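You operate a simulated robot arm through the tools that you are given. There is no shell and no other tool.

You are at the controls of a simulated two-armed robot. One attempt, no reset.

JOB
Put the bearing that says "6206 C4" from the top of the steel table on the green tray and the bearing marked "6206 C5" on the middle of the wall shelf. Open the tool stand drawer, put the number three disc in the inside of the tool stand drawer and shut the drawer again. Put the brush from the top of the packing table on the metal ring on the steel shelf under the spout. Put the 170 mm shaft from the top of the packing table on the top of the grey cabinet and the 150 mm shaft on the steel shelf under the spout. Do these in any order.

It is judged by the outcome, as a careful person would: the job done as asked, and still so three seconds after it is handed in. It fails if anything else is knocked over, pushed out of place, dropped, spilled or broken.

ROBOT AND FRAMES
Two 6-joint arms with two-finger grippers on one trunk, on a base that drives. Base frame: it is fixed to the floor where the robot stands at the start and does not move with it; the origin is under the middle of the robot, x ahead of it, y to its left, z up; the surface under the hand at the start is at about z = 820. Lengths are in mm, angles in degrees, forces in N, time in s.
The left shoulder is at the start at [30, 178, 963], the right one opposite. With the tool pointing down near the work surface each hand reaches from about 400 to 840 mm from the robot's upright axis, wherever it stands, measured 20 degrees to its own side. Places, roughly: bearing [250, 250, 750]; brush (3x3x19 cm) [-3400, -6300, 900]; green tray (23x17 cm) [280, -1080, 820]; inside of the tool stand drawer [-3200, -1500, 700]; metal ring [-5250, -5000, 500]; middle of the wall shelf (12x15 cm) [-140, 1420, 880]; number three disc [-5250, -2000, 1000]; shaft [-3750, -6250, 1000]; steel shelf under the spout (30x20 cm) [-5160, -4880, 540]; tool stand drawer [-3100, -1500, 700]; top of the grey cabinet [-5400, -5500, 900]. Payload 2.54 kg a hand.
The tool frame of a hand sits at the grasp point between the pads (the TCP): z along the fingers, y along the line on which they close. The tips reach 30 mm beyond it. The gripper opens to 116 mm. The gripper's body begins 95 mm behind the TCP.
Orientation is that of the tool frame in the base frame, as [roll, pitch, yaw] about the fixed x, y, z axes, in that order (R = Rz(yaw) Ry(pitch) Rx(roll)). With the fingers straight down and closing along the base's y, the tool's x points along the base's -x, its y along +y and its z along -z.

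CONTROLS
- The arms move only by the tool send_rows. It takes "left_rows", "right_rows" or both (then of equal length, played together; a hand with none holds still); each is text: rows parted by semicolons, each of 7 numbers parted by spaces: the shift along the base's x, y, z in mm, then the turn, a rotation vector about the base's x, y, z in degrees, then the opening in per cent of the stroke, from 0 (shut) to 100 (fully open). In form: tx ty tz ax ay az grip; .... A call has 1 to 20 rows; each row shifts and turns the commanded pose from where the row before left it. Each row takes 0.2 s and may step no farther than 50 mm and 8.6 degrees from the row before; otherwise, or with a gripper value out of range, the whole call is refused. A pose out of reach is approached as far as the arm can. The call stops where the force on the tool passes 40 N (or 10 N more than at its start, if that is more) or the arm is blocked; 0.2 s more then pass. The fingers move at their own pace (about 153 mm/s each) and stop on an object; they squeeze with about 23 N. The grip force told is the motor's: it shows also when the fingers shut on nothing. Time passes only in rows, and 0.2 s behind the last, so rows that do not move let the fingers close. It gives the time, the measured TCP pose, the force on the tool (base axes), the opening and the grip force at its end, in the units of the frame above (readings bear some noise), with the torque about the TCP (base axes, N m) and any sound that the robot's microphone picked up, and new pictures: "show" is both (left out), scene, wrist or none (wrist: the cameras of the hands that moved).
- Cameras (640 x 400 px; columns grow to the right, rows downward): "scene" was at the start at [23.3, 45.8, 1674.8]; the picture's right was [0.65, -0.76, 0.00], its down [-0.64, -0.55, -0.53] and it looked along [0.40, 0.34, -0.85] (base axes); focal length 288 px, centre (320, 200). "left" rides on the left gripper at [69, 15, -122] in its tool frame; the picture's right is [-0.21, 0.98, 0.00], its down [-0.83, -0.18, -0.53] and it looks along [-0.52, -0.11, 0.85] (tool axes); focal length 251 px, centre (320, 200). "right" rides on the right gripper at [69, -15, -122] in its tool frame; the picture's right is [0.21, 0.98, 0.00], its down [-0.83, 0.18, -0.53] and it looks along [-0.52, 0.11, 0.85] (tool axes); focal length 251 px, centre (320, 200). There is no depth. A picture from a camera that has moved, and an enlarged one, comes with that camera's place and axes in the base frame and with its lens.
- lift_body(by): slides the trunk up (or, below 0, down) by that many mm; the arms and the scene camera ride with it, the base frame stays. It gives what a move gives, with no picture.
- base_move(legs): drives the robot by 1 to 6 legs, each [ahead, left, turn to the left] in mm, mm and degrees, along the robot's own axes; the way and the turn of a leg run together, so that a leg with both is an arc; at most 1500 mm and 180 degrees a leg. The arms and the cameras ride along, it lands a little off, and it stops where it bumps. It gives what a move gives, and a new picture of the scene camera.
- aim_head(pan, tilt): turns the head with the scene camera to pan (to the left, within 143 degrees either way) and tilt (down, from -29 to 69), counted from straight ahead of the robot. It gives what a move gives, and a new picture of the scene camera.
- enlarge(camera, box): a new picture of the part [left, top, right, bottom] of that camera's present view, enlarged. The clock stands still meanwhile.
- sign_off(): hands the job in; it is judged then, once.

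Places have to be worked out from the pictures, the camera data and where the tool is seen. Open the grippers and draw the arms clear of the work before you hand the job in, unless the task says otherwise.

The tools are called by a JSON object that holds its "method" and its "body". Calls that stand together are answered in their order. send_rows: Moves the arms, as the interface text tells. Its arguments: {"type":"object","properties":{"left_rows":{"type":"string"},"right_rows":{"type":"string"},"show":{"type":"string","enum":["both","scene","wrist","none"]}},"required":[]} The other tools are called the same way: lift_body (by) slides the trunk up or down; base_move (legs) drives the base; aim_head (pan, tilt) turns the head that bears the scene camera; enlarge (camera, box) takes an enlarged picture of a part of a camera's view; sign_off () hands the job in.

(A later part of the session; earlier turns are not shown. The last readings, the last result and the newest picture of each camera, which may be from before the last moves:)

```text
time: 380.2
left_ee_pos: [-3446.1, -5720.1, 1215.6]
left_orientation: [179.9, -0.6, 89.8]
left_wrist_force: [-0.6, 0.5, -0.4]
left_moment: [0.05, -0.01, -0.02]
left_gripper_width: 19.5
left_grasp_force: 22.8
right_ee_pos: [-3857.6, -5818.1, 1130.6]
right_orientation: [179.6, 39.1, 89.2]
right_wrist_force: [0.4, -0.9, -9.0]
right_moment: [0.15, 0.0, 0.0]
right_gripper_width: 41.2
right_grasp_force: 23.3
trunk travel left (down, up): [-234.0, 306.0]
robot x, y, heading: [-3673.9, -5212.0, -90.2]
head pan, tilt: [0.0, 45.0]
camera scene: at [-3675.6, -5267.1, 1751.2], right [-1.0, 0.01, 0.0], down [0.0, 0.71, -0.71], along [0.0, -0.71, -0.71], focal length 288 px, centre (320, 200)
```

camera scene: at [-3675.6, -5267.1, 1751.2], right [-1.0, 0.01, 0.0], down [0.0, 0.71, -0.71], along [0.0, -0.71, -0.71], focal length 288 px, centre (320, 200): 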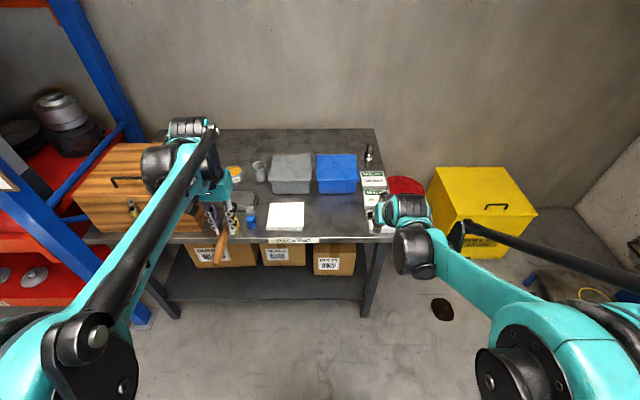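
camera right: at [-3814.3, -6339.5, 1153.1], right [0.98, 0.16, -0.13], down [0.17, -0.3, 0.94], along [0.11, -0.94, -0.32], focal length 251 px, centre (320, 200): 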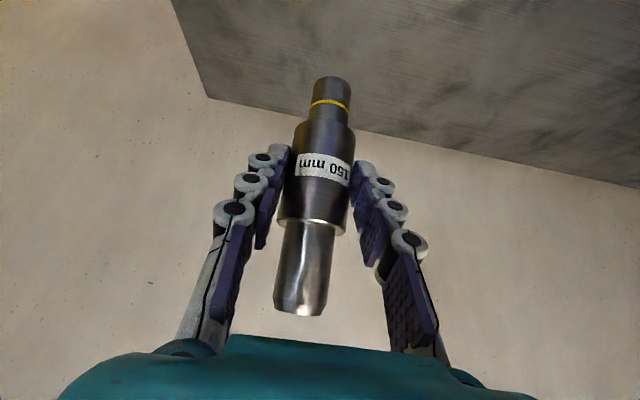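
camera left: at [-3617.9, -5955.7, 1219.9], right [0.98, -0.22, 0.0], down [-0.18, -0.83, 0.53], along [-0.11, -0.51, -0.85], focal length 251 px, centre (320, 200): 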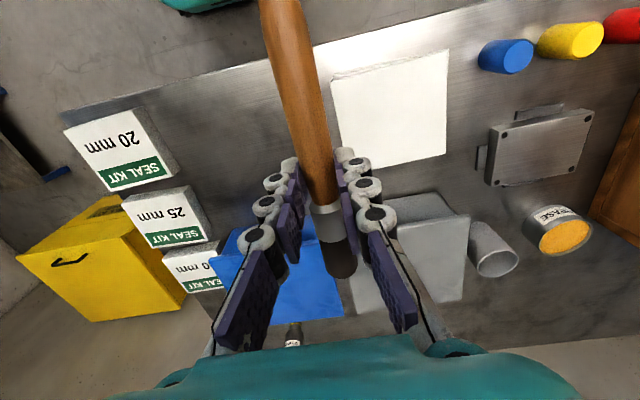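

Clear of the table. I turn to face the west wall and drive to the steel shelf with both objects.

{"method": "base_move", "body": {"legs": [[0, 0, -90]]}}

{"method": "base_move", "body": {"legs": [[600, -297, 0]]}}

{"method": "aim_head", "body": {"pan": 0, "tilt": 42}}

```text
time: 384.4
left_ee_pos: [-4179.3, -5449.2, 1214.2]
left_orientation: [179.9, -0.5, 0.5]
left_wrist_force: [-0.1, 0.2, -1.4]
left_moment: [0.01, 0.01, 0.01]
left_gripper_width: 19.6
left_grasp_force: 23.3
right_ee_pos: [-4283.5, -5039.9, 1133.1]
right_orientation: [179.7, 39.2, 0.1]
right_wrist_force: [-0.7, 0.2, -9.3]
right_moment: [0.0, -0.16, 0.01]
right_gripper_width: 41.2
right_grasp_force: 23.2
trunk travel left (down, up): [-234.0, 306.0]
robot x, y, heading: [-3675.7, -5212.8, -179.3]
head pan, tilt: [0.0, 45.0]
camera scene: at [-3728.0, -5212.2, 1751.3], right [-0.01, 1.0, 0.0], down [0.71, 0.01, -0.71], along [-0.71, -0.01, -0.71], focal length 288 px, centre (320, 200)
```

scene: 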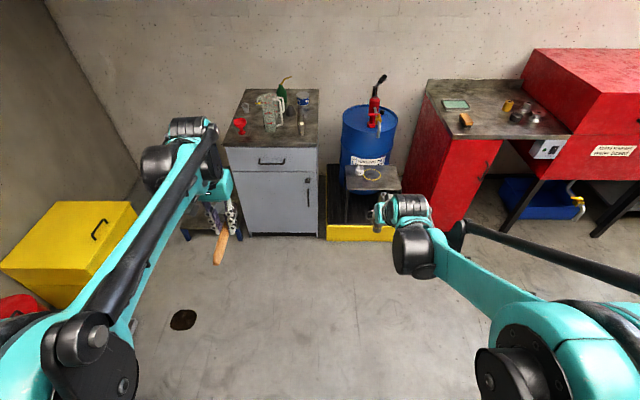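

```text
time: 388.1
left_ee_pos: [-4789.5, -5145.1, 1215.9]
left_orientation: [179.9, -0.4, -0.3]
left_wrist_force: [-0.2, 0.0, -1.1]
left_moment: [-0.03, -0.01, -0.05]
left_gripper_width: 20.0
left_grasp_force: 23.1
right_ee_pos: [-4888.2, -4734.3, 1131.9]
right_orientation: [179.6, 39.3, -0.7]
right_wrist_force: [0.2, 0.3, -8.9]
right_moment: [-0.01, -0.14, 0.0]
right_gripper_width: 41.2
right_grasp_force: 22.8
trunk travel left (down, up): [-234.0, 306.0]
robot x, y, heading: [-4283.8, -4916.3, 179.9]
head pan, tilt: [0.0, 45.0]
camera scene: at [-4335.6, -4913.4, 1751.3], right [0.0, 1.0, 0.0], down [0.71, 0.0, -0.71], along [-0.71, 0.0, -0.71], focal length 288 px, centre (320, 200)
```

scene: 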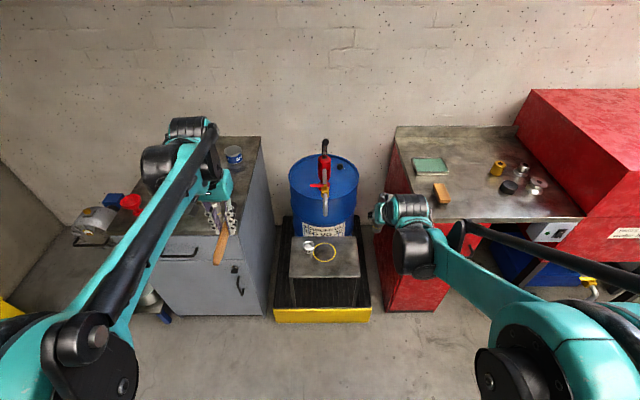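

```text
time: 388.8
left_ee_pos: [-4789.6, -5146.6, 1216.0]
left_orientation: [179.9, -0.5, -0.2]
left_wrist_force: [-0.4, -0.1, -0.5]
left_moment: [0.0, 0.04, -0.01]
left_gripper_width: 19.5
left_grasp_force: 22.8
right_ee_pos: [-4887.5, -4732.9, 1132.8]
right_orientation: [179.6, 39.3, -0.7]
right_wrist_force: [0.2, -0.2, -8.3]
right_moment: [-0.03, -0.23, 0.0]
right_gripper_width: 41.2
right_grasp_force: 22.6
trunk travel left (down, up): [-234.0, 306.0]
robot x, y, heading: [-4282.8, -4913.4, 179.7]
head pan, tilt: [0.0, 42.0]
camera scene: at [-4337.5, -4913.6, 1755.6], right [0.0, 1.0, 0.0], down [0.67, 0.0, -0.74], along [-0.74, 0.0, -0.67], focal length 288 px, centre (320, 200)
```

scene: 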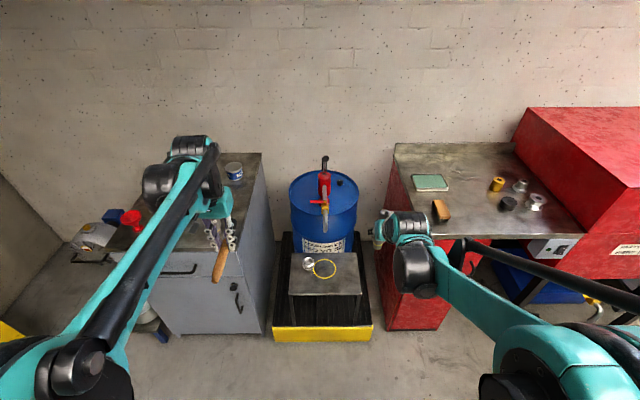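

Aligned in front of the shelf. I lower the trunk so the arms can work at shelf height.

{"method": "lift_body", "body": {"by": -228}}

{"method": "send_rows", "body": {"right_rows": "-40 -10 -15 0 0 0 0; -40 -10 -15 0 0 0 0; -40 -10 -15 0 0 0 0; -40 -10 -15 0 0 0 0; 0 0 0 0 0 0 0", "show": "both"}}

```text
time: 391.2
left_ee_pos: [-4789.3, -5145.1, 987.7]
left_orientation: [179.9, -0.5, -0.2]
left_wrist_force: [0.6, 0.2, 0.0]
left_moment: [0.01, 0.02, -0.02]
left_gripper_width: 19.5
left_grasp_force: 22.7
right_ee_pos: [-4888.1, -4733.7, 903.7]
right_orientation: [179.6, 39.2, -0.7]
right_wrist_force: [-0.7, 0.4, -9.0]
right_moment: [-0.01, -0.18, -0.03]
right_gripper_width: 41.2
right_grasp_force: 22.9
trunk travel left (down, up): [-7.0, 534.0]
robot x, y, heading: [-4283.1, -4912.1, 179.5]
head pan, tilt: [0.0, 42.0]
```

```text
time: 392.4
left_ee_pos: [-4788.3, -5144.8, 988.1]
left_orientation: [180.0, -0.5, -0.2]
left_wrist_force: [-0.5, 0.3, -0.7]
left_moment: [-0.01, 0.03, 0.01]
left_gripper_width: 19.7
left_grasp_force: 22.9
right_ee_pos: [-5046.5, -4773.1, 839.9]
right_orientation: [179.7, 39.2, -0.7]
right_wrist_force: [0.0, 0.1, -8.3]
right_moment: [0.02, -0.16, 0.07]
right_gripper_width: 41.0
right_grasp_force: 23.3
trunk travel left (down, up): [-7.0, 534.0]
robot x, y, heading: [-4286.2, -4911.4, 179.8]
head pan, tilt: [0.0, 42.0]
camera scene: at [-4336.8, -4913.7, 1527.7], right [0.0, 1.0, 0.0], down [0.67, 0.0, -0.74], along [-0.74, 0.0, -0.67], focal length 288 px, centre (320, 200)
camera right: at [-4918.8, -4759.0, 892.4], right [0.16, -0.98, -0.13], down [-0.3, -0.17, 0.94], along [-0.94, -0.11, -0.32], focal length 251 px, centre (320, 200)
```

scene: 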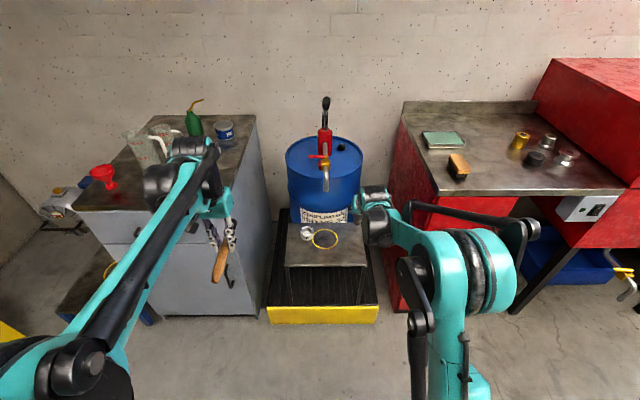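
right: 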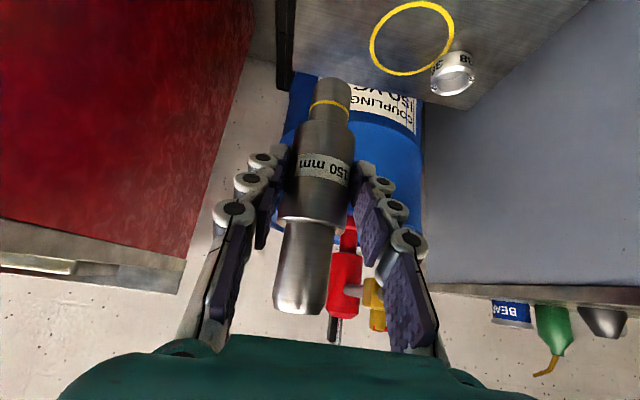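

The shelf, circle and ring are in view, and the shaft will go to the right-front corner, clear of the spout. I move over [−5110, −4785] and down to z ≈ 700.

{"method": "send_rows", "body": {"right_rows": "-16 -3 -35 0 0 0 0; -16 -3 -35 0 0 0 0; -16 -3 -35 0 0 0 0; -16 -3 -35 0 0 0 0; 0 0 0 0 0 0 0", "show": "both"}}

```text
time: 393.6
left_ee_pos: [-4788.9, -5145.4, 987.0]
left_orientation: [180.0, -0.4, -0.2]
left_wrist_force: [-0.1, -0.4, -1.1]
left_moment: [-0.02, -0.02, -0.01]
left_gripper_width: 19.7
left_grasp_force: 23.1
right_ee_pos: [-5112.1, -4785.6, 703.8]
right_orientation: [179.7, 39.3, -0.8]
right_wrist_force: [-0.5, -0.3, -7.4]
right_moment: [-0.01, -0.15, -0.02]
right_gripper_width: 41.3
right_grasp_force: 22.8
trunk travel left (down, up): [-7.0, 534.0]
robot x, y, heading: [-4283.3, -4911.9, 179.6]
head pan, tilt: [0.0, 42.0]
camera scene: at [-4337.2, -4913.8, 1527.7], right [0.0, 1.0, 0.0], down [0.67, 0.0, -0.74], along [-0.74, 0.0, -0.67], focal length 288 px, centre (320, 200)
camera right: at [-4982.9, -4770.9, 755.5], right [0.16, -0.98, -0.13], down [-0.3, -0.17, 0.94], along [-0.94, -0.11, -0.32], focal length 251 px, centre (320, 200)
```

scene: 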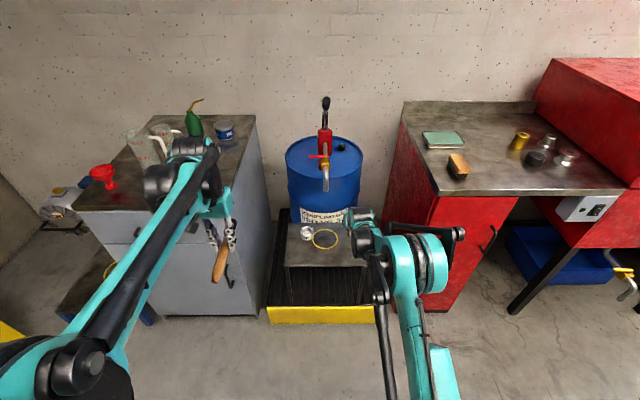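
right: 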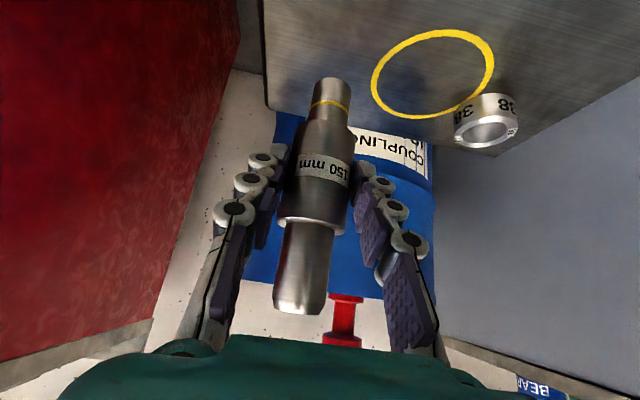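

The shelf, circle and ring positions agree with my estimates. I lower the shaft to near the shelf, then creep down to contact.

{"method": "send_rows", "body": {"right_rows": "0 0 -25 0 0 0 0; 0 0 -20 0 0 0 0; 0 0 -12 0 0 0 0; 0 0 -5 0 0 0 0; 0 0 0 0 0 0 0", "show": "wrist"}}

```text
time: 394.8
left_ee_pos: [-4788.8, -5145.2, 988.0]
left_orientation: [179.9, -0.5, -0.1]
left_wrist_force: [0.9, 0.6, 0.2]
left_moment: [-0.01, 0.0, 0.05]
left_gripper_width: 19.4
left_grasp_force: 22.6
right_ee_pos: [-5112.1, -4785.5, 639.6]
right_orientation: [179.6, 39.4, -0.8]
right_wrist_force: [0.2, -0.8, -6.6]
right_moment: [0.02, -0.19, 0.02]
right_gripper_width: 41.2
right_grasp_force: 23.2
trunk travel left (down, up): [-7.0, 534.0]
robot x, y, heading: [-4285.7, -4914.7, 179.5]
head pan, tilt: [0.0, 42.0]
camera right: at [-4981.6, -4770.9, 692.6], right [0.16, -0.98, -0.13], down [-0.3, -0.17, 0.94], along [-0.94, -0.11, -0.32], focal length 251 px, centre (320, 200)
```

right: 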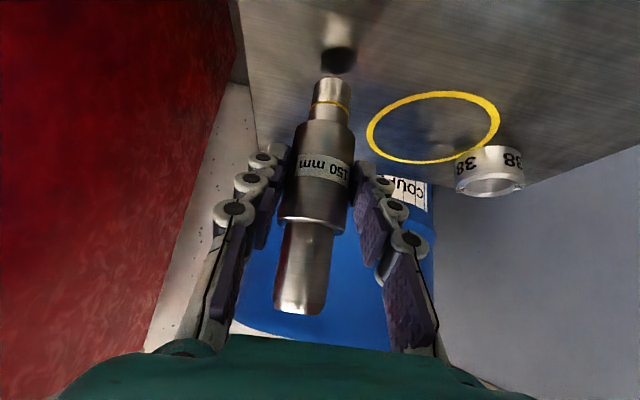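

Close to the surface (its shadow is just below). I creep down in 2 mm rows.

{"method": "send_rows", "body": {"right_rows": "0 0 -4 0 0 0 0; 0 0 -3 0 0 0 0; 0 0 -2 0 0 0 0; 0 0 0 0 0 0 0", "show": "none"}}

{"method": "send_rows", "body": {"right_rows": "0 0 -2 0 0 0 0; 0 0 -2 0 0 0 0; 0 0 0 0 0 0 0", "show": "none"}}

```text
time: 395.8
left_ee_pos: [-4788.5, -5145.4, 987.8]
left_orientation: [179.9, -0.5, -0.1]
left_wrist_force: [-0.3, -0.1, -0.9]
left_moment: [0.03, 0.01, -0.03]
left_gripper_width: 19.6
left_grasp_force: 23.1
right_ee_pos: [-5112.0, -4784.9, 633.1]
right_orientation: [179.6, 39.3, -0.7]
right_wrist_force: [-0.9, 1.1, -8.2]
right_moment: [0.01, -0.12, 0.02]
right_gripper_width: 41.3
right_grasp_force: 23.1
trunk travel left (down, up): [-7.0, 534.0]
robot x, y, heading: [-4283.8, -4914.7, 179.8]
head pan, tilt: [0.0, 42.0]
```

```text
time: 396.6
left_ee_pos: [-4787.8, -5145.9, 987.5]
left_orientation: [179.9, -0.5, -0.2]
left_wrist_force: [0.4, 0.1, -0.3]
left_moment: [0.01, 0.02, 0.02]
left_gripper_width: 19.4
left_grasp_force: 22.7
right_ee_pos: [-5112.3, -4786.0, 628.6]
right_orientation: [179.6, 39.3, -0.7]
right_wrist_force: [0.3, 0.4, -8.7]
right_moment: [-0.03, -0.15, 0.03]
right_gripper_width: 41.0
right_grasp_force: 23.0
trunk travel left (down, up): [-7.0, 534.0]
robot x, y, heading: [-4284.0, -4912.9, 179.5]
head pan, tilt: [0.0, 42.0]
```

{"method": "send_rows", "body": {"right_rows": "0 0 -2 0 0 0 0; 0 0 -2 0 0 0 0; 0 0 0 0 0 0 0", "show": "none"}}

{"method": "send_rows", "body": {"right_rows": "0 0 -2 0 0 0 0; 0 0 0 0 0 0 0", "show": "wrist"}}

```text
time: 397.4
left_ee_pos: [-4788.6, -5145.2, 987.1]
left_orientation: [179.9, -0.5, -0.2]
left_wrist_force: [-0.2, -0.4, 0.2]
left_moment: [-0.02, 0.0, 0.02]
left_gripper_width: 19.4
left_grasp_force: 22.5
right_ee_pos: [-5111.7, -4785.8, 626.1]
right_orientation: [179.6, 39.2, -0.7]
right_wrist_force: [-1.4, 0.4, -1.2]
right_moment: [0.06, 0.08, 0.02]
right_gripper_width: 41.3
right_grasp_force: 22.9
trunk travel left (down, up): [-7.0, 534.0]
robot x, y, heading: [-4283.7, -4917.5, 179.6]
head pan, tilt: [0.0, 42.0]
```

```text
time: 398.0
left_ee_pos: [-4788.1, -5144.5, 986.8]
left_orientation: [-180.0, -0.4, -0.1]
left_wrist_force: [-0.2, 0.3, -0.6]
left_moment: [0.01, -0.02, 0.0]
left_gripper_width: 19.3
left_grasp_force: 22.4
right_ee_pos: [-5111.6, -4786.7, 625.5]
right_orientation: [179.7, 39.5, -0.8]
right_wrist_force: [-2.2, -1.9, 12.7]
right_moment: [0.16, 0.47, 0.07]
right_gripper_width: 41.5
right_grasp_force: 22.7
trunk travel left (down, up): [-7.0, 534.0]
robot x, y, heading: [-4283.9, -4912.9, 179.9]
head pan, tilt: [0.0, 42.0]
camera right: at [-4981.4, -4771.5, 676.5], right [0.16, -0.98, -0.13], down [-0.3, -0.17, 0.94], along [-0.94, -0.11, -0.32], focal length 251 px, centre (320, 200)
```

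right: 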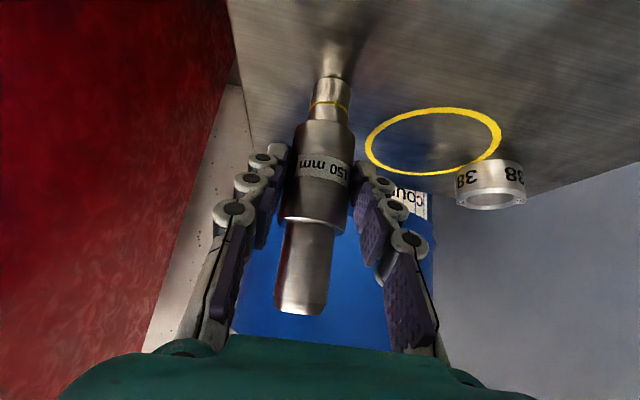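

Contact at TCP 626 (shelf at about z 541). I ease off slightly and open, watching that the shaft stands.

{"method": "send_rows", "body": {"right_rows": "0 0 0.8 0 0 0 0; 0 0 0 0 0 0 0; 0 0 0 0 0 0 42; 0 0 0 0 0 0 50; 0 0 0 0 0 0 60; 0 0 0 0 0 0 60", "show": "both"}}

```text
time: 399.4
left_ee_pos: [-4788.5, -5146.0, 987.5]
left_orientation: [179.8, -0.5, -0.1]
left_wrist_force: [-0.6, -0.1, 0.3]
left_moment: [0.0, 0.03, -0.01]
left_gripper_width: 19.2
left_grasp_force: 22.8
right_ee_pos: [-5111.8, -4786.3, 623.5]
right_orientation: [179.6, 39.3, -0.7]
right_wrist_force: [0.0, 0.2, -0.1]
right_moment: [0.0, 0.0, -0.02]
right_gripper_width: 69.7
right_grasp_force: 0.0
trunk travel left (down, up): [-7.0, 534.0]
robot x, y, heading: [-4279.7, -4914.7, 179.7]
head pan, tilt: [0.0, 42.0]
camera scene: at [-4336.4, -4914.0, 1527.7], right [0.0, 1.0, 0.0], down [0.67, 0.0, -0.74], along [-0.74, 0.0, -0.67], focal length 288 px, centre (320, 200)
camera right: at [-4981.5, -4771.2, 675.7], right [0.16, -0.98, -0.13], down [-0.3, -0.17, 0.94], along [-0.94, -0.11, -0.32], focal length 251 px, centre (320, 200)
```

scene: 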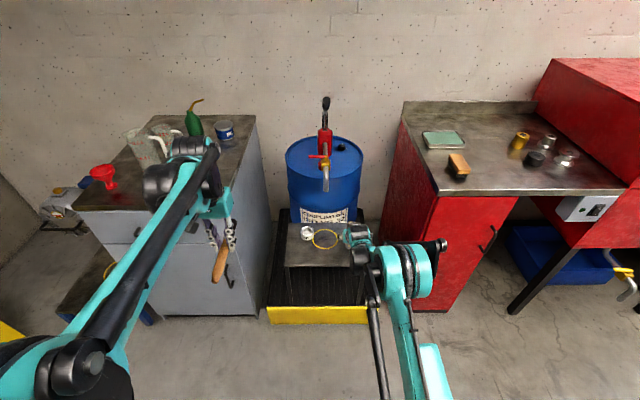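
right: 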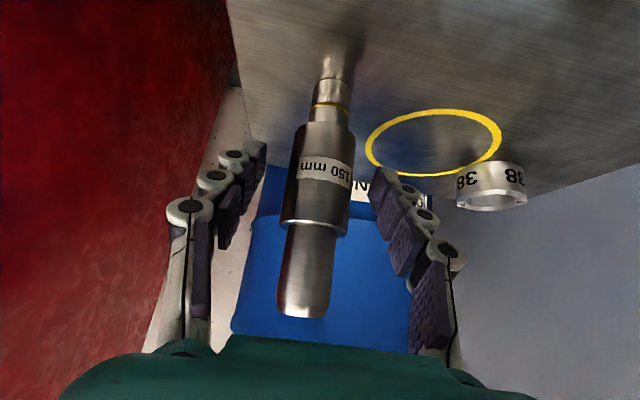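

The 150 mm shaft stands upright on the shelf. I withdraw the right hand back along its own axis, up and toward me.

{"method": "send_rows", "body": {"right_rows": "16 0 19 0 0 0 60; 29 0 35 0 0 0 60; 30 0 36 0 0 0 60; 30 0 36 0 0 0 60; 30 0 36 0 0 0 60; 40 10 20 0 0 0 50; 40 20 10 0 0 0 50", "show": "both"}}

```text
time: 401.0
left_ee_pos: [-4787.8, -5145.2, 987.1]
left_orientation: [179.8, -0.4, -0.2]
left_wrist_force: [-0.2, 1.2, -0.6]
left_moment: [0.03, 0.02, -0.02]
left_gripper_width: 19.2
left_grasp_force: 23.2
right_ee_pos: [-4893.3, -4756.5, 815.7]
right_orientation: [179.5, 39.4, -0.7]
right_wrist_force: [-0.1, -0.6, -0.8]
right_moment: [0.0, 0.03, 0.01]
right_gripper_width: 57.9
right_grasp_force: 0.0
trunk travel left (down, up): [-7.0, 534.0]
robot x, y, heading: [-4282.4, -4919.9, 179.8]
head pan, tilt: [0.0, 42.0]
camera scene: at [-4335.4, -4913.6, 1527.7], right [0.0, 1.0, 0.0], down [0.67, 0.0, -0.74], along [-0.74, 0.0, -0.67], focal length 288 px, centre (320, 200)
camera right: at [-4764.3, -4741.7, 866.9], right [0.16, -0.98, -0.13], down [-0.3, -0.17, 0.94], along [-0.94, -0.11, -0.32], focal length 251 px, centre (320, 200)
```

scene: 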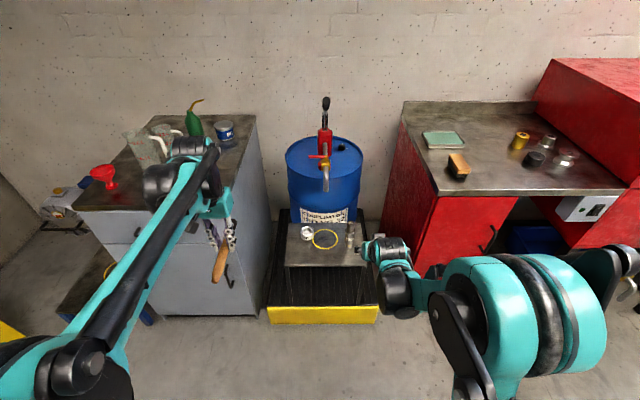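
right: 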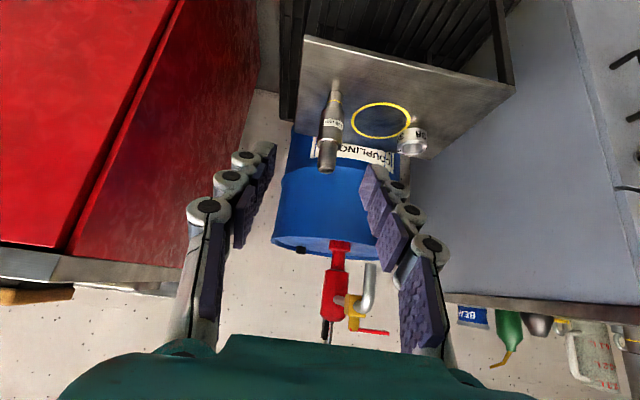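

Both shafts are placed. Now the brush: I first fold the right hand back out of the way, then drive closer so the left hand can reach over the ring from above.

{"method": "send_rows", "body": {"right_rows": "25 10 15 0 -8 0 50; 25 10 15 0 -8 0 50; 25 10 15 0 -8 0 50; 25 10 15 0 -8 0 50; 20 10 15 0 -7.3 0 50; 0 0 0 0 0 0 50", "show": "none"}}

{"method": "base_move", "body": {"legs": [[225, -68, 0]]}}

{"method": "aim_head", "body": {"pan": 8, "tilt": 50}}

```text
time: 402.4
left_ee_pos: [-4789.7, -5145.3, 987.2]
left_orientation: [179.9, -0.4, -0.3]
left_wrist_force: [-0.1, -0.3, 0.2]
left_moment: [0.01, 0.0, -0.02]
left_gripper_width: 19.4
left_grasp_force: 22.6
right_ee_pos: [-4775.7, -4704.0, 890.5]
right_orientation: [180.0, -0.2, -0.6]
right_wrist_force: [0.5, 0.2, 0.1]
right_moment: [0.04, -0.02, -0.01]
right_gripper_width: 57.7
right_grasp_force: 0.1
trunk travel left (down, up): [-7.0, 534.0]
robot x, y, heading: [-4281.8, -4915.1, 179.5]
head pan, tilt: [0.0, 42.0]
```

```text
time: 404.1
left_ee_pos: [-5016.4, -5072.8, 988.8]
left_orientation: [179.9, -0.5, -0.5]
left_wrist_force: [0.2, 0.0, -0.7]
left_moment: [0.0, -0.01, 0.01]
left_gripper_width: 19.2
left_grasp_force: 22.8
right_ee_pos: [-5002.0, -4632.0, 889.9]
right_orientation: [-180.0, 0.0, -0.7]
right_wrist_force: [0.4, 0.2, -0.5]
right_moment: [0.04, -0.02, 0.02]
right_gripper_width: 58.0
right_grasp_force: 0.1
trunk travel left (down, up): [-7.0, 534.0]
robot x, y, heading: [-4509.6, -4847.2, 179.6]
head pan, tilt: [0.0, 42.0]
camera scene: at [-4563.4, -4843.0, 1527.6], right [0.01, 1.0, 0.0], down [0.67, -0.01, -0.74], along [-0.74, 0.01, -0.67], focal length 288 px, centre (320, 200)
```

scene: 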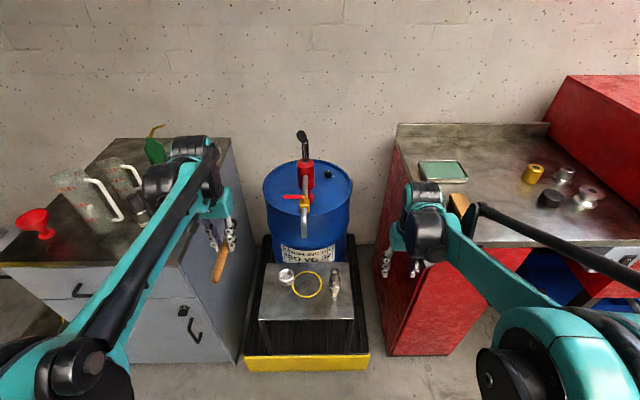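

```text
time: 404.8
left_ee_pos: [-5016.2, -5071.9, 987.8]
left_orientation: [179.8, -0.5, -0.5]
left_wrist_force: [-0.5, -0.8, 0.5]
left_moment: [0.02, 0.01, 0.03]
left_gripper_width: 19.5
left_grasp_force: 22.5
right_ee_pos: [-5000.3, -4631.2, 891.2]
right_orientation: [-179.9, -0.1, -0.8]
right_wrist_force: [0.3, -0.2, -0.1]
right_moment: [0.01, -0.05, -0.01]
right_gripper_width: 58.0
right_grasp_force: 0.1
trunk travel left (down, up): [-7.0, 534.0]
robot x, y, heading: [-4511.5, -4841.6, 179.6]
head pan, tilt: [8.0, 50.0]
camera scene: at [-4555.0, -4854.1, 1516.5], right [-0.13, 0.99, 0.0], down [0.76, 0.1, -0.64], along [-0.64, -0.08, -0.77], focal length 288 px, centre (320, 200)
```

scene: 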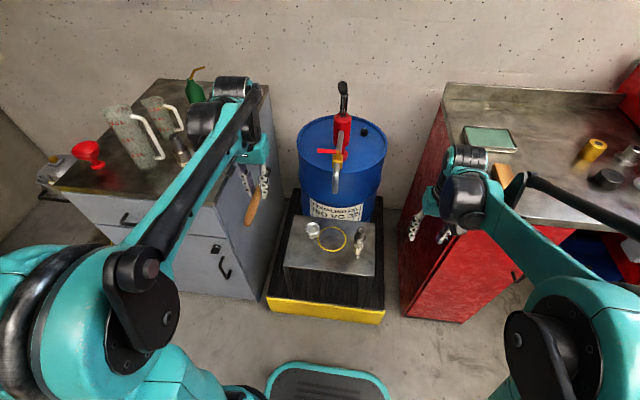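

The shelf with ring, circle and the standing shaft is in clear view. I bring the left hand down in front of the ring at z ≈ 760, still short of it, and look through its camera.

{"method": "send_rows", "body": {"left_rows": "6 20 -44 0 0 0 0; 6 20 -44 0 0 0 0; 6 20 -44 0 0 0 0; 6 20 -44 0 0 0 0; 6 20 -44 0 0 0 0; 0 0 0 0 0 0 0", "show": "both"}}

```text
time: 406.2
left_ee_pos: [-4983.1, -4974.4, 767.5]
left_orientation: [180.0, -0.4, -0.5]
left_wrist_force: [1.3, 0.1, -0.2]
left_moment: [0.0, -0.02, -0.01]
left_gripper_width: 19.4
left_grasp_force: 22.8
right_ee_pos: [-5000.7, -4632.2, 890.1]
right_orientation: [180.0, 0.1, -0.7]
right_wrist_force: [-0.4, 0.0, 0.0]
right_moment: [0.02, 0.02, -0.02]
right_gripper_width: 58.2
right_grasp_force: 0.1
trunk travel left (down, up): [-7.0, 534.0]
robot x, y, heading: [-4509.6, -4843.2, 179.8]
head pan, tilt: [8.0, 50.0]
camera scene: at [-4554.7, -4854.2, 1516.5], right [-0.13, 0.99, 0.0], down [0.76, 0.1, -0.64], along [-0.64, -0.08, -0.77], focal length 288 px, centre (320, 200)
camera left: at [-4914.4, -4989.3, 891.2], right [-0.22, -0.97, 0.0], down [-0.83, 0.19, 0.53], along [-0.51, 0.12, -0.85], focal length 251 px, centre (320, 200)
```

scene: 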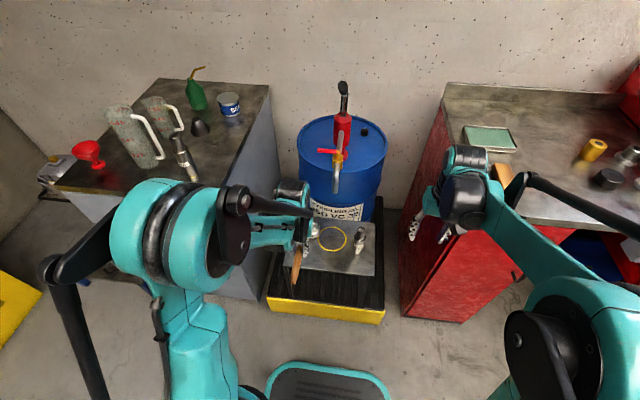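
left: 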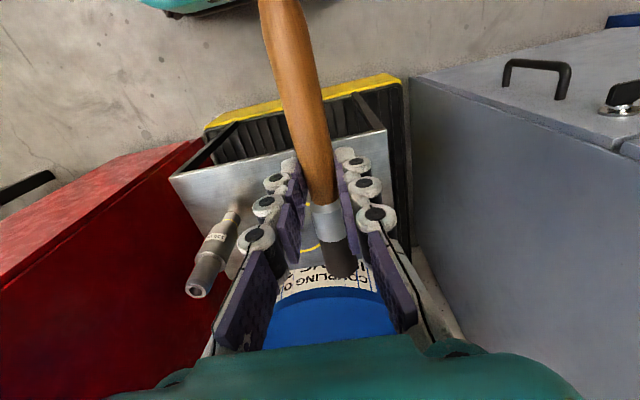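

The brush hides the ring from the left camera; I check the right wrist camera's view of the ring.

{"method": "send_rows", "body": {"right_rows": "0 0 0 0 0 0 90; 0 0 0 0 0 0 100; 0 0 0 0 0 0 100", "show": "wrist"}}

```text
time: 407.0
left_ee_pos: [-4983.5, -4974.0, 766.6]
left_orientation: [179.9, -0.4, -0.5]
left_wrist_force: [-0.2, -0.5, -0.2]
left_moment: [0.0, -0.02, 0.0]
left_gripper_width: 19.6
left_grasp_force: 22.6
right_ee_pos: [-5001.1, -4633.4, 889.8]
right_orientation: [-180.0, -0.1, -0.9]
right_wrist_force: [0.7, -0.4, -0.3]
right_moment: [0.0, 0.0, -0.03]
right_gripper_width: 115.9
right_grasp_force: 0.1
trunk travel left (down, up): [-7.0, 534.0]
robot x, y, heading: [-4503.9, -4843.0, 179.6]
head pan, tilt: [8.0, 50.0]
camera right: at [-4933.0, -4617.9, 1013.3], right [0.2, -0.98, 0.0], down [-0.83, -0.17, 0.53], along [-0.52, -0.11, -0.85], focal length 251 px, centre (320, 200)
```

right: 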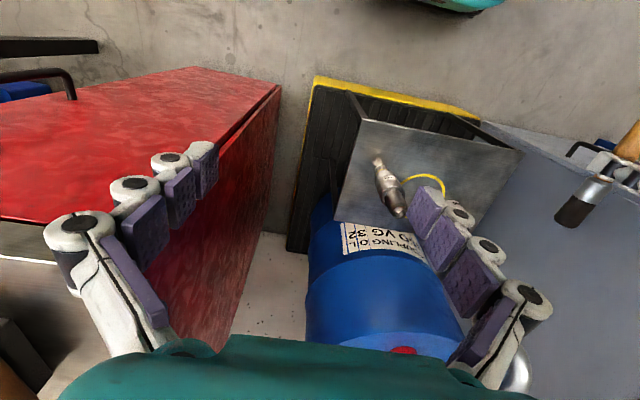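

With the right fingers closed they won't hide the ring; I close that hand and look again.

{"method": "send_rows", "body": {"right_rows": "0 0 0 0 0 0 0; 0 0 0 0 0 0 0; 0 0 0 0 0 0 0; 0 0 0 0 0 0 0; 0 0 0 0 0 0 0", "show": "wrist"}}

{"method": "enlarge", "body": {"camera": "right", "box": [350, 120, 640, 290]}}

```text
time: 408.2
left_ee_pos: [-4982.7, -4973.7, 767.9]
left_orientation: [179.9, -0.5, -0.4]
left_wrist_force: [0.2, -0.1, -1.1]
left_moment: [0.0, 0.0, 0.0]
left_gripper_width: 19.6
left_grasp_force: 22.9
right_ee_pos: [-5001.7, -4631.5, 890.8]
right_orientation: [-180.0, 0.1, -0.8]
right_wrist_force: [-0.3, -0.2, -0.2]
right_moment: [0.0, -0.02, -0.01]
right_gripper_width: 0.0
right_grasp_force: 23.6
trunk travel left (down, up): [-7.0, 534.0]
robot x, y, heading: [-4509.8, -4844.8, 179.5]
head pan, tilt: [8.0, 50.0]
camera right: at [-4933.0, -4617.9, 1013.4], right [0.2, -0.98, 0.0], down [-0.83, -0.17, 0.53], along [-0.52, -0.11, -0.85], focal length 251 px, centre (320, 200)
```

right: 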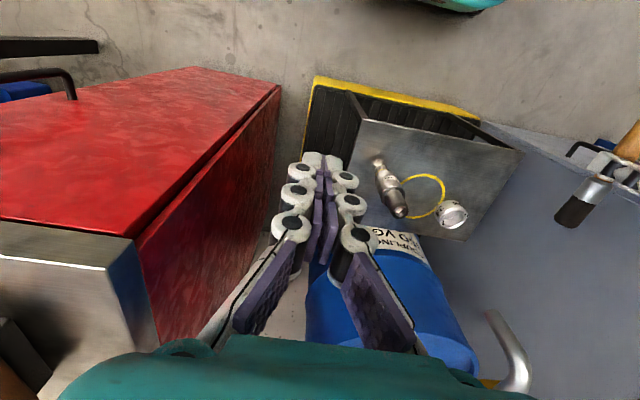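

```text
2.21 times, centred on (495, 205) of right
camera zoom: at [-4933.0, -4617.9, 1013.4], right [0.2, -0.98, 0.0], down [-0.83, -0.17, 0.53], along [-0.52, -0.11, -0.85], focal length 555 px, centre (-66, 189)
```

zoom: 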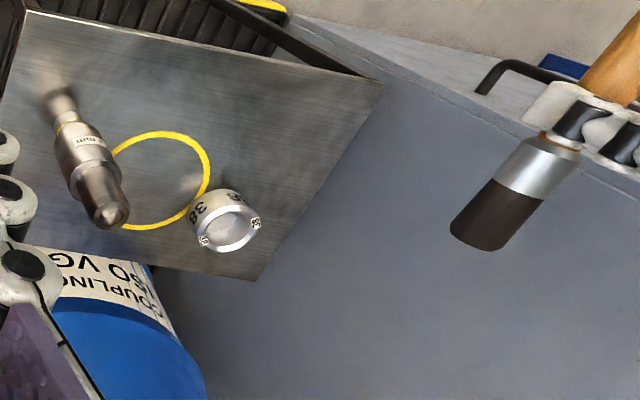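

The right camera now shows both the ring (centre ≈ [−5190, −4968], top ≈ 573) and the brush tip, and the spout tip at about [−5168, −4887, 826]. I lower to z ≈ 640 in front of the shelf, low enough for the gripper to pass beneath the spout.

{"method": "send_rows", "body": {"left_rows": "0 2 -40 0 0 0 0; 0 2 -40 0 0 0 0; 0 2 -35 0 0 0 0; 0 0 -12 0 0 0 0; 0 0 0 0 0 0 0", "right_rows": "0 0 0 0 0 0 0; 0 0 0 0 0 0 0; 0 0 0 0 0 0 0; 0 0 0 0 0 0 0; 0 0 0 0 0 0 0", "show": "wrist"}}

```text
time: 409.4
left_ee_pos: [-4985.4, -4966.4, 640.9]
left_orientation: [179.9, -0.4, -0.6]
left_wrist_force: [1.3, 0.7, -1.2]
left_moment: [-0.09, 0.0, 0.02]
left_gripper_width: 19.4
left_grasp_force: 23.3
right_ee_pos: [-5000.7, -4633.2, 890.8]
right_orientation: [-180.0, -0.1, -0.8]
right_wrist_force: [-0.2, 0.8, -0.2]
right_moment: [0.0, -0.04, 0.01]
right_gripper_width: 0.0
right_grasp_force: 23.0
trunk travel left (down, up): [-7.0, 534.0]
robot x, y, heading: [-4505.6, -4843.8, 179.7]
head pan, tilt: [8.0, 50.0]
camera right: at [-4932.9, -4617.9, 1013.4], right [0.2, -0.98, 0.0], down [-0.83, -0.17, 0.53], along [-0.52, -0.11, -0.85], focal length 251 px, centre (320, 200)
camera left: at [-4916.4, -4981.1, 764.6], right [-0.22, -0.97, 0.0], down [-0.83, 0.19, 0.53], along [-0.51, 0.12, -0.85], focal length 251 px, centre (320, 200)
```

right: 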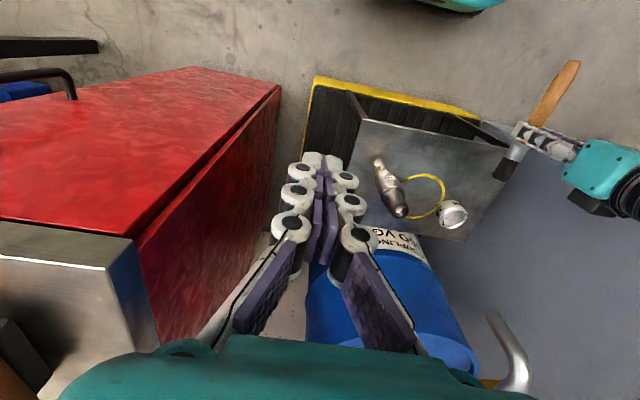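
left: 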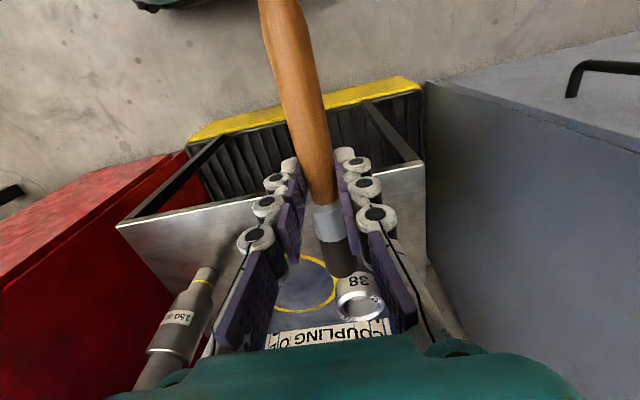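

The left view confirms the ring at [−5190, −4968], just beyond the brush tip. I advance half of the remaining 200 mm and check both views.

{"method": "send_rows", "body": {"left_rows": "-25 -1 0 0 0 0 0; -25 -1 0 0 0 0 0; -25 0 0 0 0 0 0; -25 0 0 0 0 0 0; 0 0 0 0 0 0 0", "right_rows": "0 0 0 0 0 0 0; 0 0 0 0 0 0 0; 0 0 0 0 0 0 0; 0 0 0 0 0 0 0; 0 0 0 0 0 0 0", "show": "both"}}

```text
time: 410.6
left_ee_pos: [-5084.9, -4968.2, 640.9]
left_orientation: [179.8, -0.4, -0.4]
left_wrist_force: [-0.1, -0.3, 0.0]
left_moment: [-0.01, -0.01, 0.0]
left_gripper_width: 19.5
left_grasp_force: 22.8
right_ee_pos: [-5001.2, -4633.4, 890.6]
right_orientation: [-180.0, -0.1, -0.9]
right_wrist_force: [0.1, 0.0, 0.5]
right_moment: [-0.03, 0.0, 0.0]
right_gripper_width: 0.1
right_grasp_force: 22.9
trunk travel left (down, up): [-7.0, 534.0]
robot x, y, heading: [-4508.8, -4843.9, 179.7]
head pan, tilt: [8.0, 50.0]
camera scene: at [-4554.9, -4854.1, 1516.5], right [-0.13, 0.99, 0.0], down [0.76, 0.1, -0.64], along [-0.64, -0.08, -0.77], focal length 288 px, centre (320, 200)
camera right: at [-4932.9, -4617.9, 1013.4], right [0.2, -0.98, 0.0], down [-0.83, -0.17, 0.53], along [-0.52, -0.11, -0.85], focal length 251 px, centre (320, 200)
camera left: at [-5016.1, -4983.7, 765.2], right [-0.22, -0.97, 0.0], down [-0.83, 0.19, 0.53], along [-0.51, 0.12, -0.85], focal length 251 px, centre (320, 200)
```

scene: 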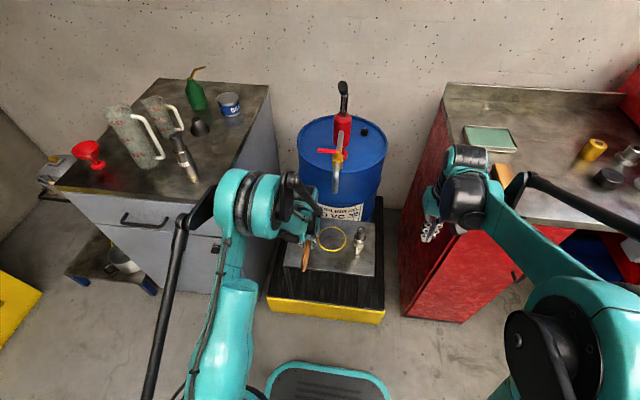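
right: 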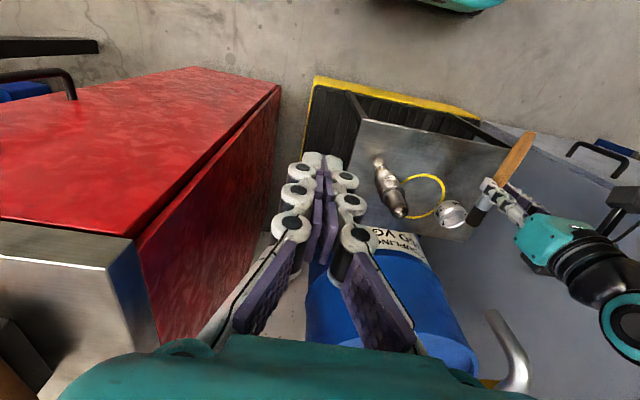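
left: 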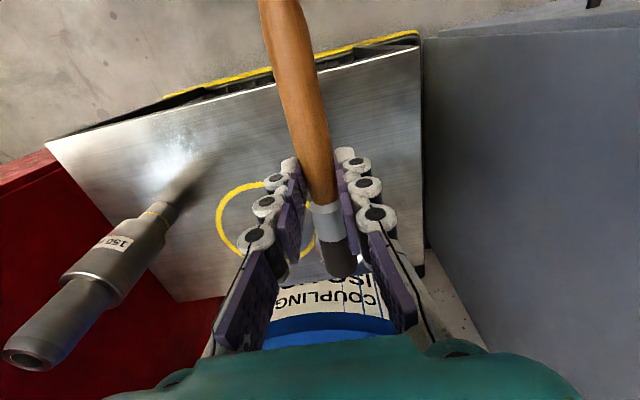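

Clearance to the spout is about 25 mm laterally as computed. I advance the remaining ~100 mm in small rows and check again.

{"method": "send_rows", "body": {"left_rows": "-26 -1 0 0 0 0 0; -26 0 0 0 0 0 0; -26 0 0 0 0 0 0; -25 0 0 0 0 0 0; 0 0 0 0 0 0 0", "right_rows": "0 0 0 0 0 0 0; 0 0 0 0 0 0 0; 0 0 0 0 0 0 0; 0 0 0 0 0 0 0; 0 0 0 0 0 0 0", "show": "both"}}

{"method": "enlarge", "body": {"camera": "right", "box": [380, 130, 640, 400]}}

```text
time: 411.8
left_ee_pos: [-5188.1, -4968.2, 639.5]
left_orientation: [179.8, -0.6, -0.5]
left_wrist_force: [-0.1, 0.6, -0.3]
left_moment: [0.01, -0.01, -0.01]
left_gripper_width: 19.4
left_grasp_force: 23.1
right_ee_pos: [-5002.5, -4632.9, 890.4]
right_orientation: [-180.0, 0.0, -0.8]
right_wrist_force: [-0.5, 0.0, 0.0]
right_moment: [0.02, 0.02, -0.01]
right_gripper_width: 0.1
right_grasp_force: 23.1
trunk travel left (down, up): [-7.0, 534.0]
robot x, y, heading: [-4506.8, -4843.2, 179.5]
head pan, tilt: [8.0, 50.0]
camera scene: at [-4554.9, -4854.1, 1516.5], right [-0.13, 0.99, 0.0], down [0.76, 0.1, -0.64], along [-0.64, -0.08, -0.77], focal length 288 px, centre (320, 200)
camera right: at [-4933.0, -4617.9, 1013.4], right [0.2, -0.98, 0.0], down [-0.83, -0.17, 0.53], along [-0.52, -0.11, -0.85], focal length 251 px, centre (320, 200)
camera left: at [-5120.9, -4984.1, 764.8], right [-0.22, -0.97, 0.0], down [-0.83, 0.19, 0.53], along [-0.51, 0.12, -0.85], focal length 251 px, centre (320, 200)
```

scene: 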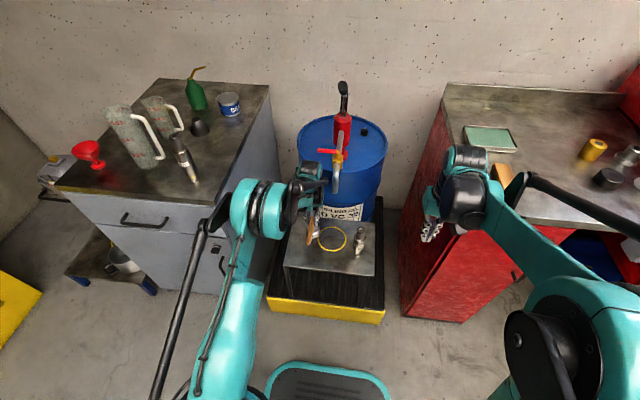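
right: 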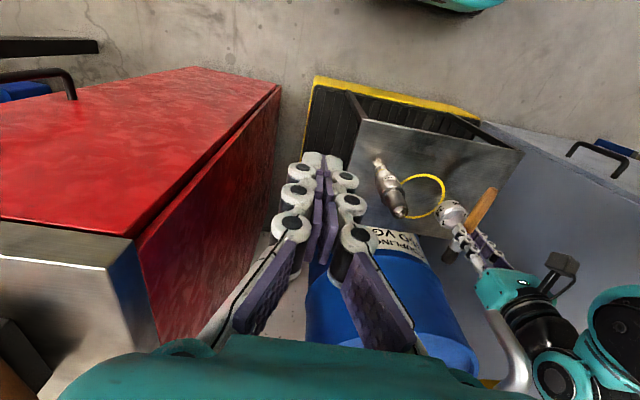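
left: 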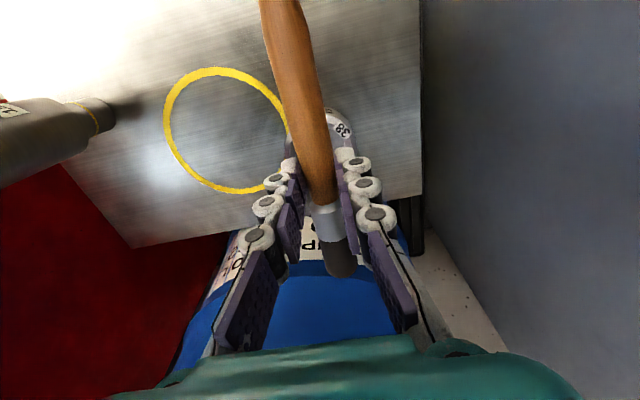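

```text
1.48 times, centred on (510, 265) of right
camera zoom: at [-4933.0, -4617.9, 1013.4], right [0.2, -0.98, 0.0], down [-0.83, -0.17, 0.53], along [-0.52, -0.11, -0.85], focal length 372 px, centre (38, 104)
```

zoom: 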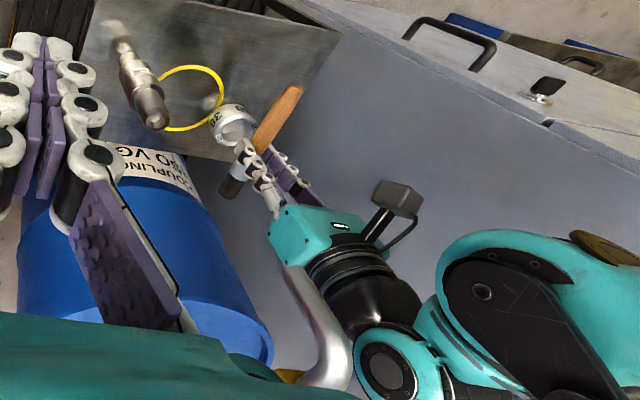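

The brush is right over the ring, with no contact on the spout. I lower it toward the ring's top.

{"method": "send_rows", "body": {"left_rows": "0 0 -8 0 0 0 0; 0 0 -7 0 0 0 0; 0 0 -5 0 0 0 0; 0 0 0 0 0 0 0", "right_rows": "0 0 0 0 0 0 0; 0 0 0 0 0 0 0; 0 0 0 0 0 0 0; 0 0 0 0 0 0 0", "show": "wrist"}}

{"method": "enlarge", "body": {"camera": "right", "box": [410, 150, 550, 290]}}

```text
time: 412.8
left_ee_pos: [-5188.3, -4969.6, 620.7]
left_orientation: [179.9, -0.5, -0.5]
left_wrist_force: [1.6, 0.5, -1.5]
left_moment: [0.03, 0.0, 0.02]
left_gripper_width: 19.6
left_grasp_force: 22.7
right_ee_pos: [-4999.9, -4632.2, 890.7]
right_orientation: [-180.0, 0.1, -0.8]
right_wrist_force: [0.2, 0.3, 0.6]
right_moment: [0.01, 0.0, 0.02]
right_gripper_width: 0.2
right_grasp_force: 23.3
trunk travel left (down, up): [-7.0, 534.0]
robot x, y, heading: [-4510.7, -4843.1, 179.5]
head pan, tilt: [8.0, 50.0]
camera right: at [-4933.0, -4617.9, 1013.3], right [0.2, -0.98, 0.0], down [-0.83, -0.17, 0.53], along [-0.52, -0.11, -0.85], focal length 251 px, centre (320, 200)
camera left: at [-5120.6, -4985.0, 744.5], right [-0.22, -0.97, 0.0], down [-0.83, 0.19, 0.53], along [-0.51, 0.12, -0.85], focal length 251 px, centre (320, 200)
```

right: 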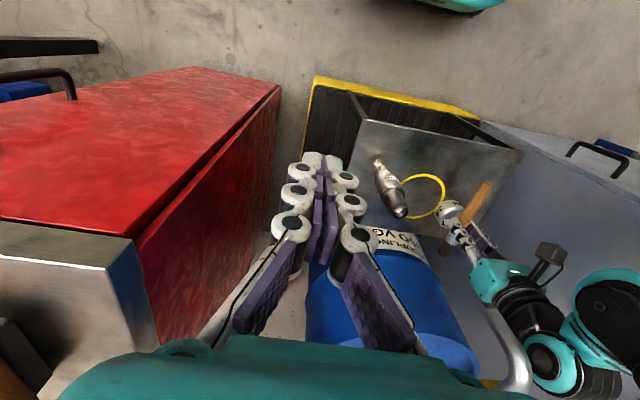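
left: 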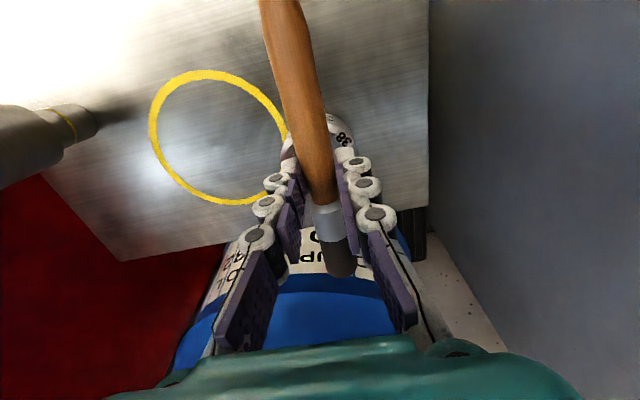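

```text
2.86 times, centred on (480, 220) of right
camera zoom: at [-4933.0, -4617.9, 1013.3], right [0.2, -0.98, 0.0], down [-0.83, -0.17, 0.53], along [-0.52, -0.11, -0.85], focal length 718 px, centre (-137, 143)
```

zoom: 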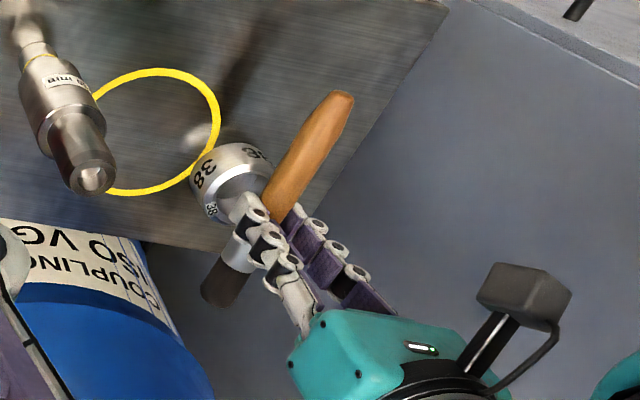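

In 3D the brush axis (y ≈ −4970) lies over the ring's centre. I creep down until it touches.

{"method": "send_rows", "body": {"left_rows": "0 0 -2 0 0 0 0; 0 0 -2 0 0 0 0; 0 0 -1.5 0 0 0 0; 0 0 0 0 0 0 0", "show": "none"}}

{"method": "send_rows", "body": {"left_rows": "0 0 -1.5 0 0 0 0; 0 0 -1.5 0 0 0 0; 0 0 0 0 0 0 0", "show": "none"}}

```text
time: 413.8
left_ee_pos: [-5188.7, -4969.9, 614.1]
left_orientation: [179.9, -0.5, -0.5]
left_wrist_force: [0.7, -0.9, 0.4]
left_moment: [-0.01, -0.04, 0.0]
left_gripper_width: 19.5
left_grasp_force: 23.2
right_ee_pos: [-5001.9, -4631.2, 889.9]
right_orientation: [-179.9, 0.1, -0.8]
right_wrist_force: [0.7, 0.1, -0.2]
right_moment: [0.0, -0.02, 0.05]
right_gripper_width: 0.0
right_grasp_force: 22.9
trunk travel left (down, up): [-7.0, 534.0]
robot x, y, heading: [-4511.1, -4842.7, 179.7]
head pan, tilt: [8.0, 50.0]
```

```text
time: 414.6
left_ee_pos: [-5188.7, -4970.0, 612.6]
left_orientation: [179.9, -0.5, -0.6]
left_wrist_force: [-0.1, -0.1, -0.8]
left_moment: [0.02, 0.02, 0.01]
left_gripper_width: 19.6
left_grasp_force: 23.1
right_ee_pos: [-5001.8, -4631.8, 891.1]
right_orientation: [180.0, 0.0, -0.8]
right_wrist_force: [1.0, 0.1, 0.5]
right_moment: [0.04, 0.03, 0.01]
right_gripper_width: 0.0
right_grasp_force: 23.4
trunk travel left (down, up): [-7.0, 534.0]
robot x, y, heading: [-4511.0, -4845.5, 179.7]
head pan, tilt: [8.0, 50.0]
```

{"method": "send_rows", "body": {"left_rows": "0 0 -1.5 0 0 0 0; 0 0 -1.5 0 0 0 0; 0 0 0 0 0 0 0", "show": "none"}}

{"method": "send_rows", "body": {"left_rows": "0 0 -1.5 0 0 0 0; 0 0 0 0 0 0 0", "show": "none"}}

```text
time: 415.4
left_ee_pos: [-5189.4, -4969.6, 610.1]
left_orientation: [179.8, -0.6, -0.5]
left_wrist_force: [0.3, 0.0, 0.1]
left_moment: [0.0, -0.01, -0.03]
left_gripper_width: 19.5
left_grasp_force: 22.9
right_ee_pos: [-5001.5, -4632.0, 891.3]
right_orientation: [179.9, 0.0, -0.9]
right_wrist_force: [0.6, -0.6, 0.1]
right_moment: [-0.01, -0.02, 0.01]
right_gripper_width: 0.0
right_grasp_force: 22.7
trunk travel left (down, up): [-7.0, 534.0]
robot x, y, heading: [-4506.7, -4844.2, 179.4]
head pan, tilt: [8.0, 50.0]
```

```text
time: 416.0
left_ee_pos: [-5189.0, -4970.1, 607.0]
left_orientation: [179.8, -0.6, -0.5]
left_wrist_force: [0.0, 0.6, 0.1]
left_moment: [-0.04, -0.01, -0.01]
left_gripper_width: 19.1
left_grasp_force: 22.8
right_ee_pos: [-5001.8, -4631.7, 890.4]
right_orientation: [180.0, 0.0, -0.8]
right_wrist_force: [-0.2, -0.5, -0.6]
right_moment: [0.01, -0.03, -0.03]
right_gripper_width: 0.0
right_grasp_force: 22.8
trunk travel left (down, up): [-7.0, 534.0]
robot x, y, heading: [-4512.4, -4846.9, 179.7]
head pan, tilt: [8.0, 50.0]
```

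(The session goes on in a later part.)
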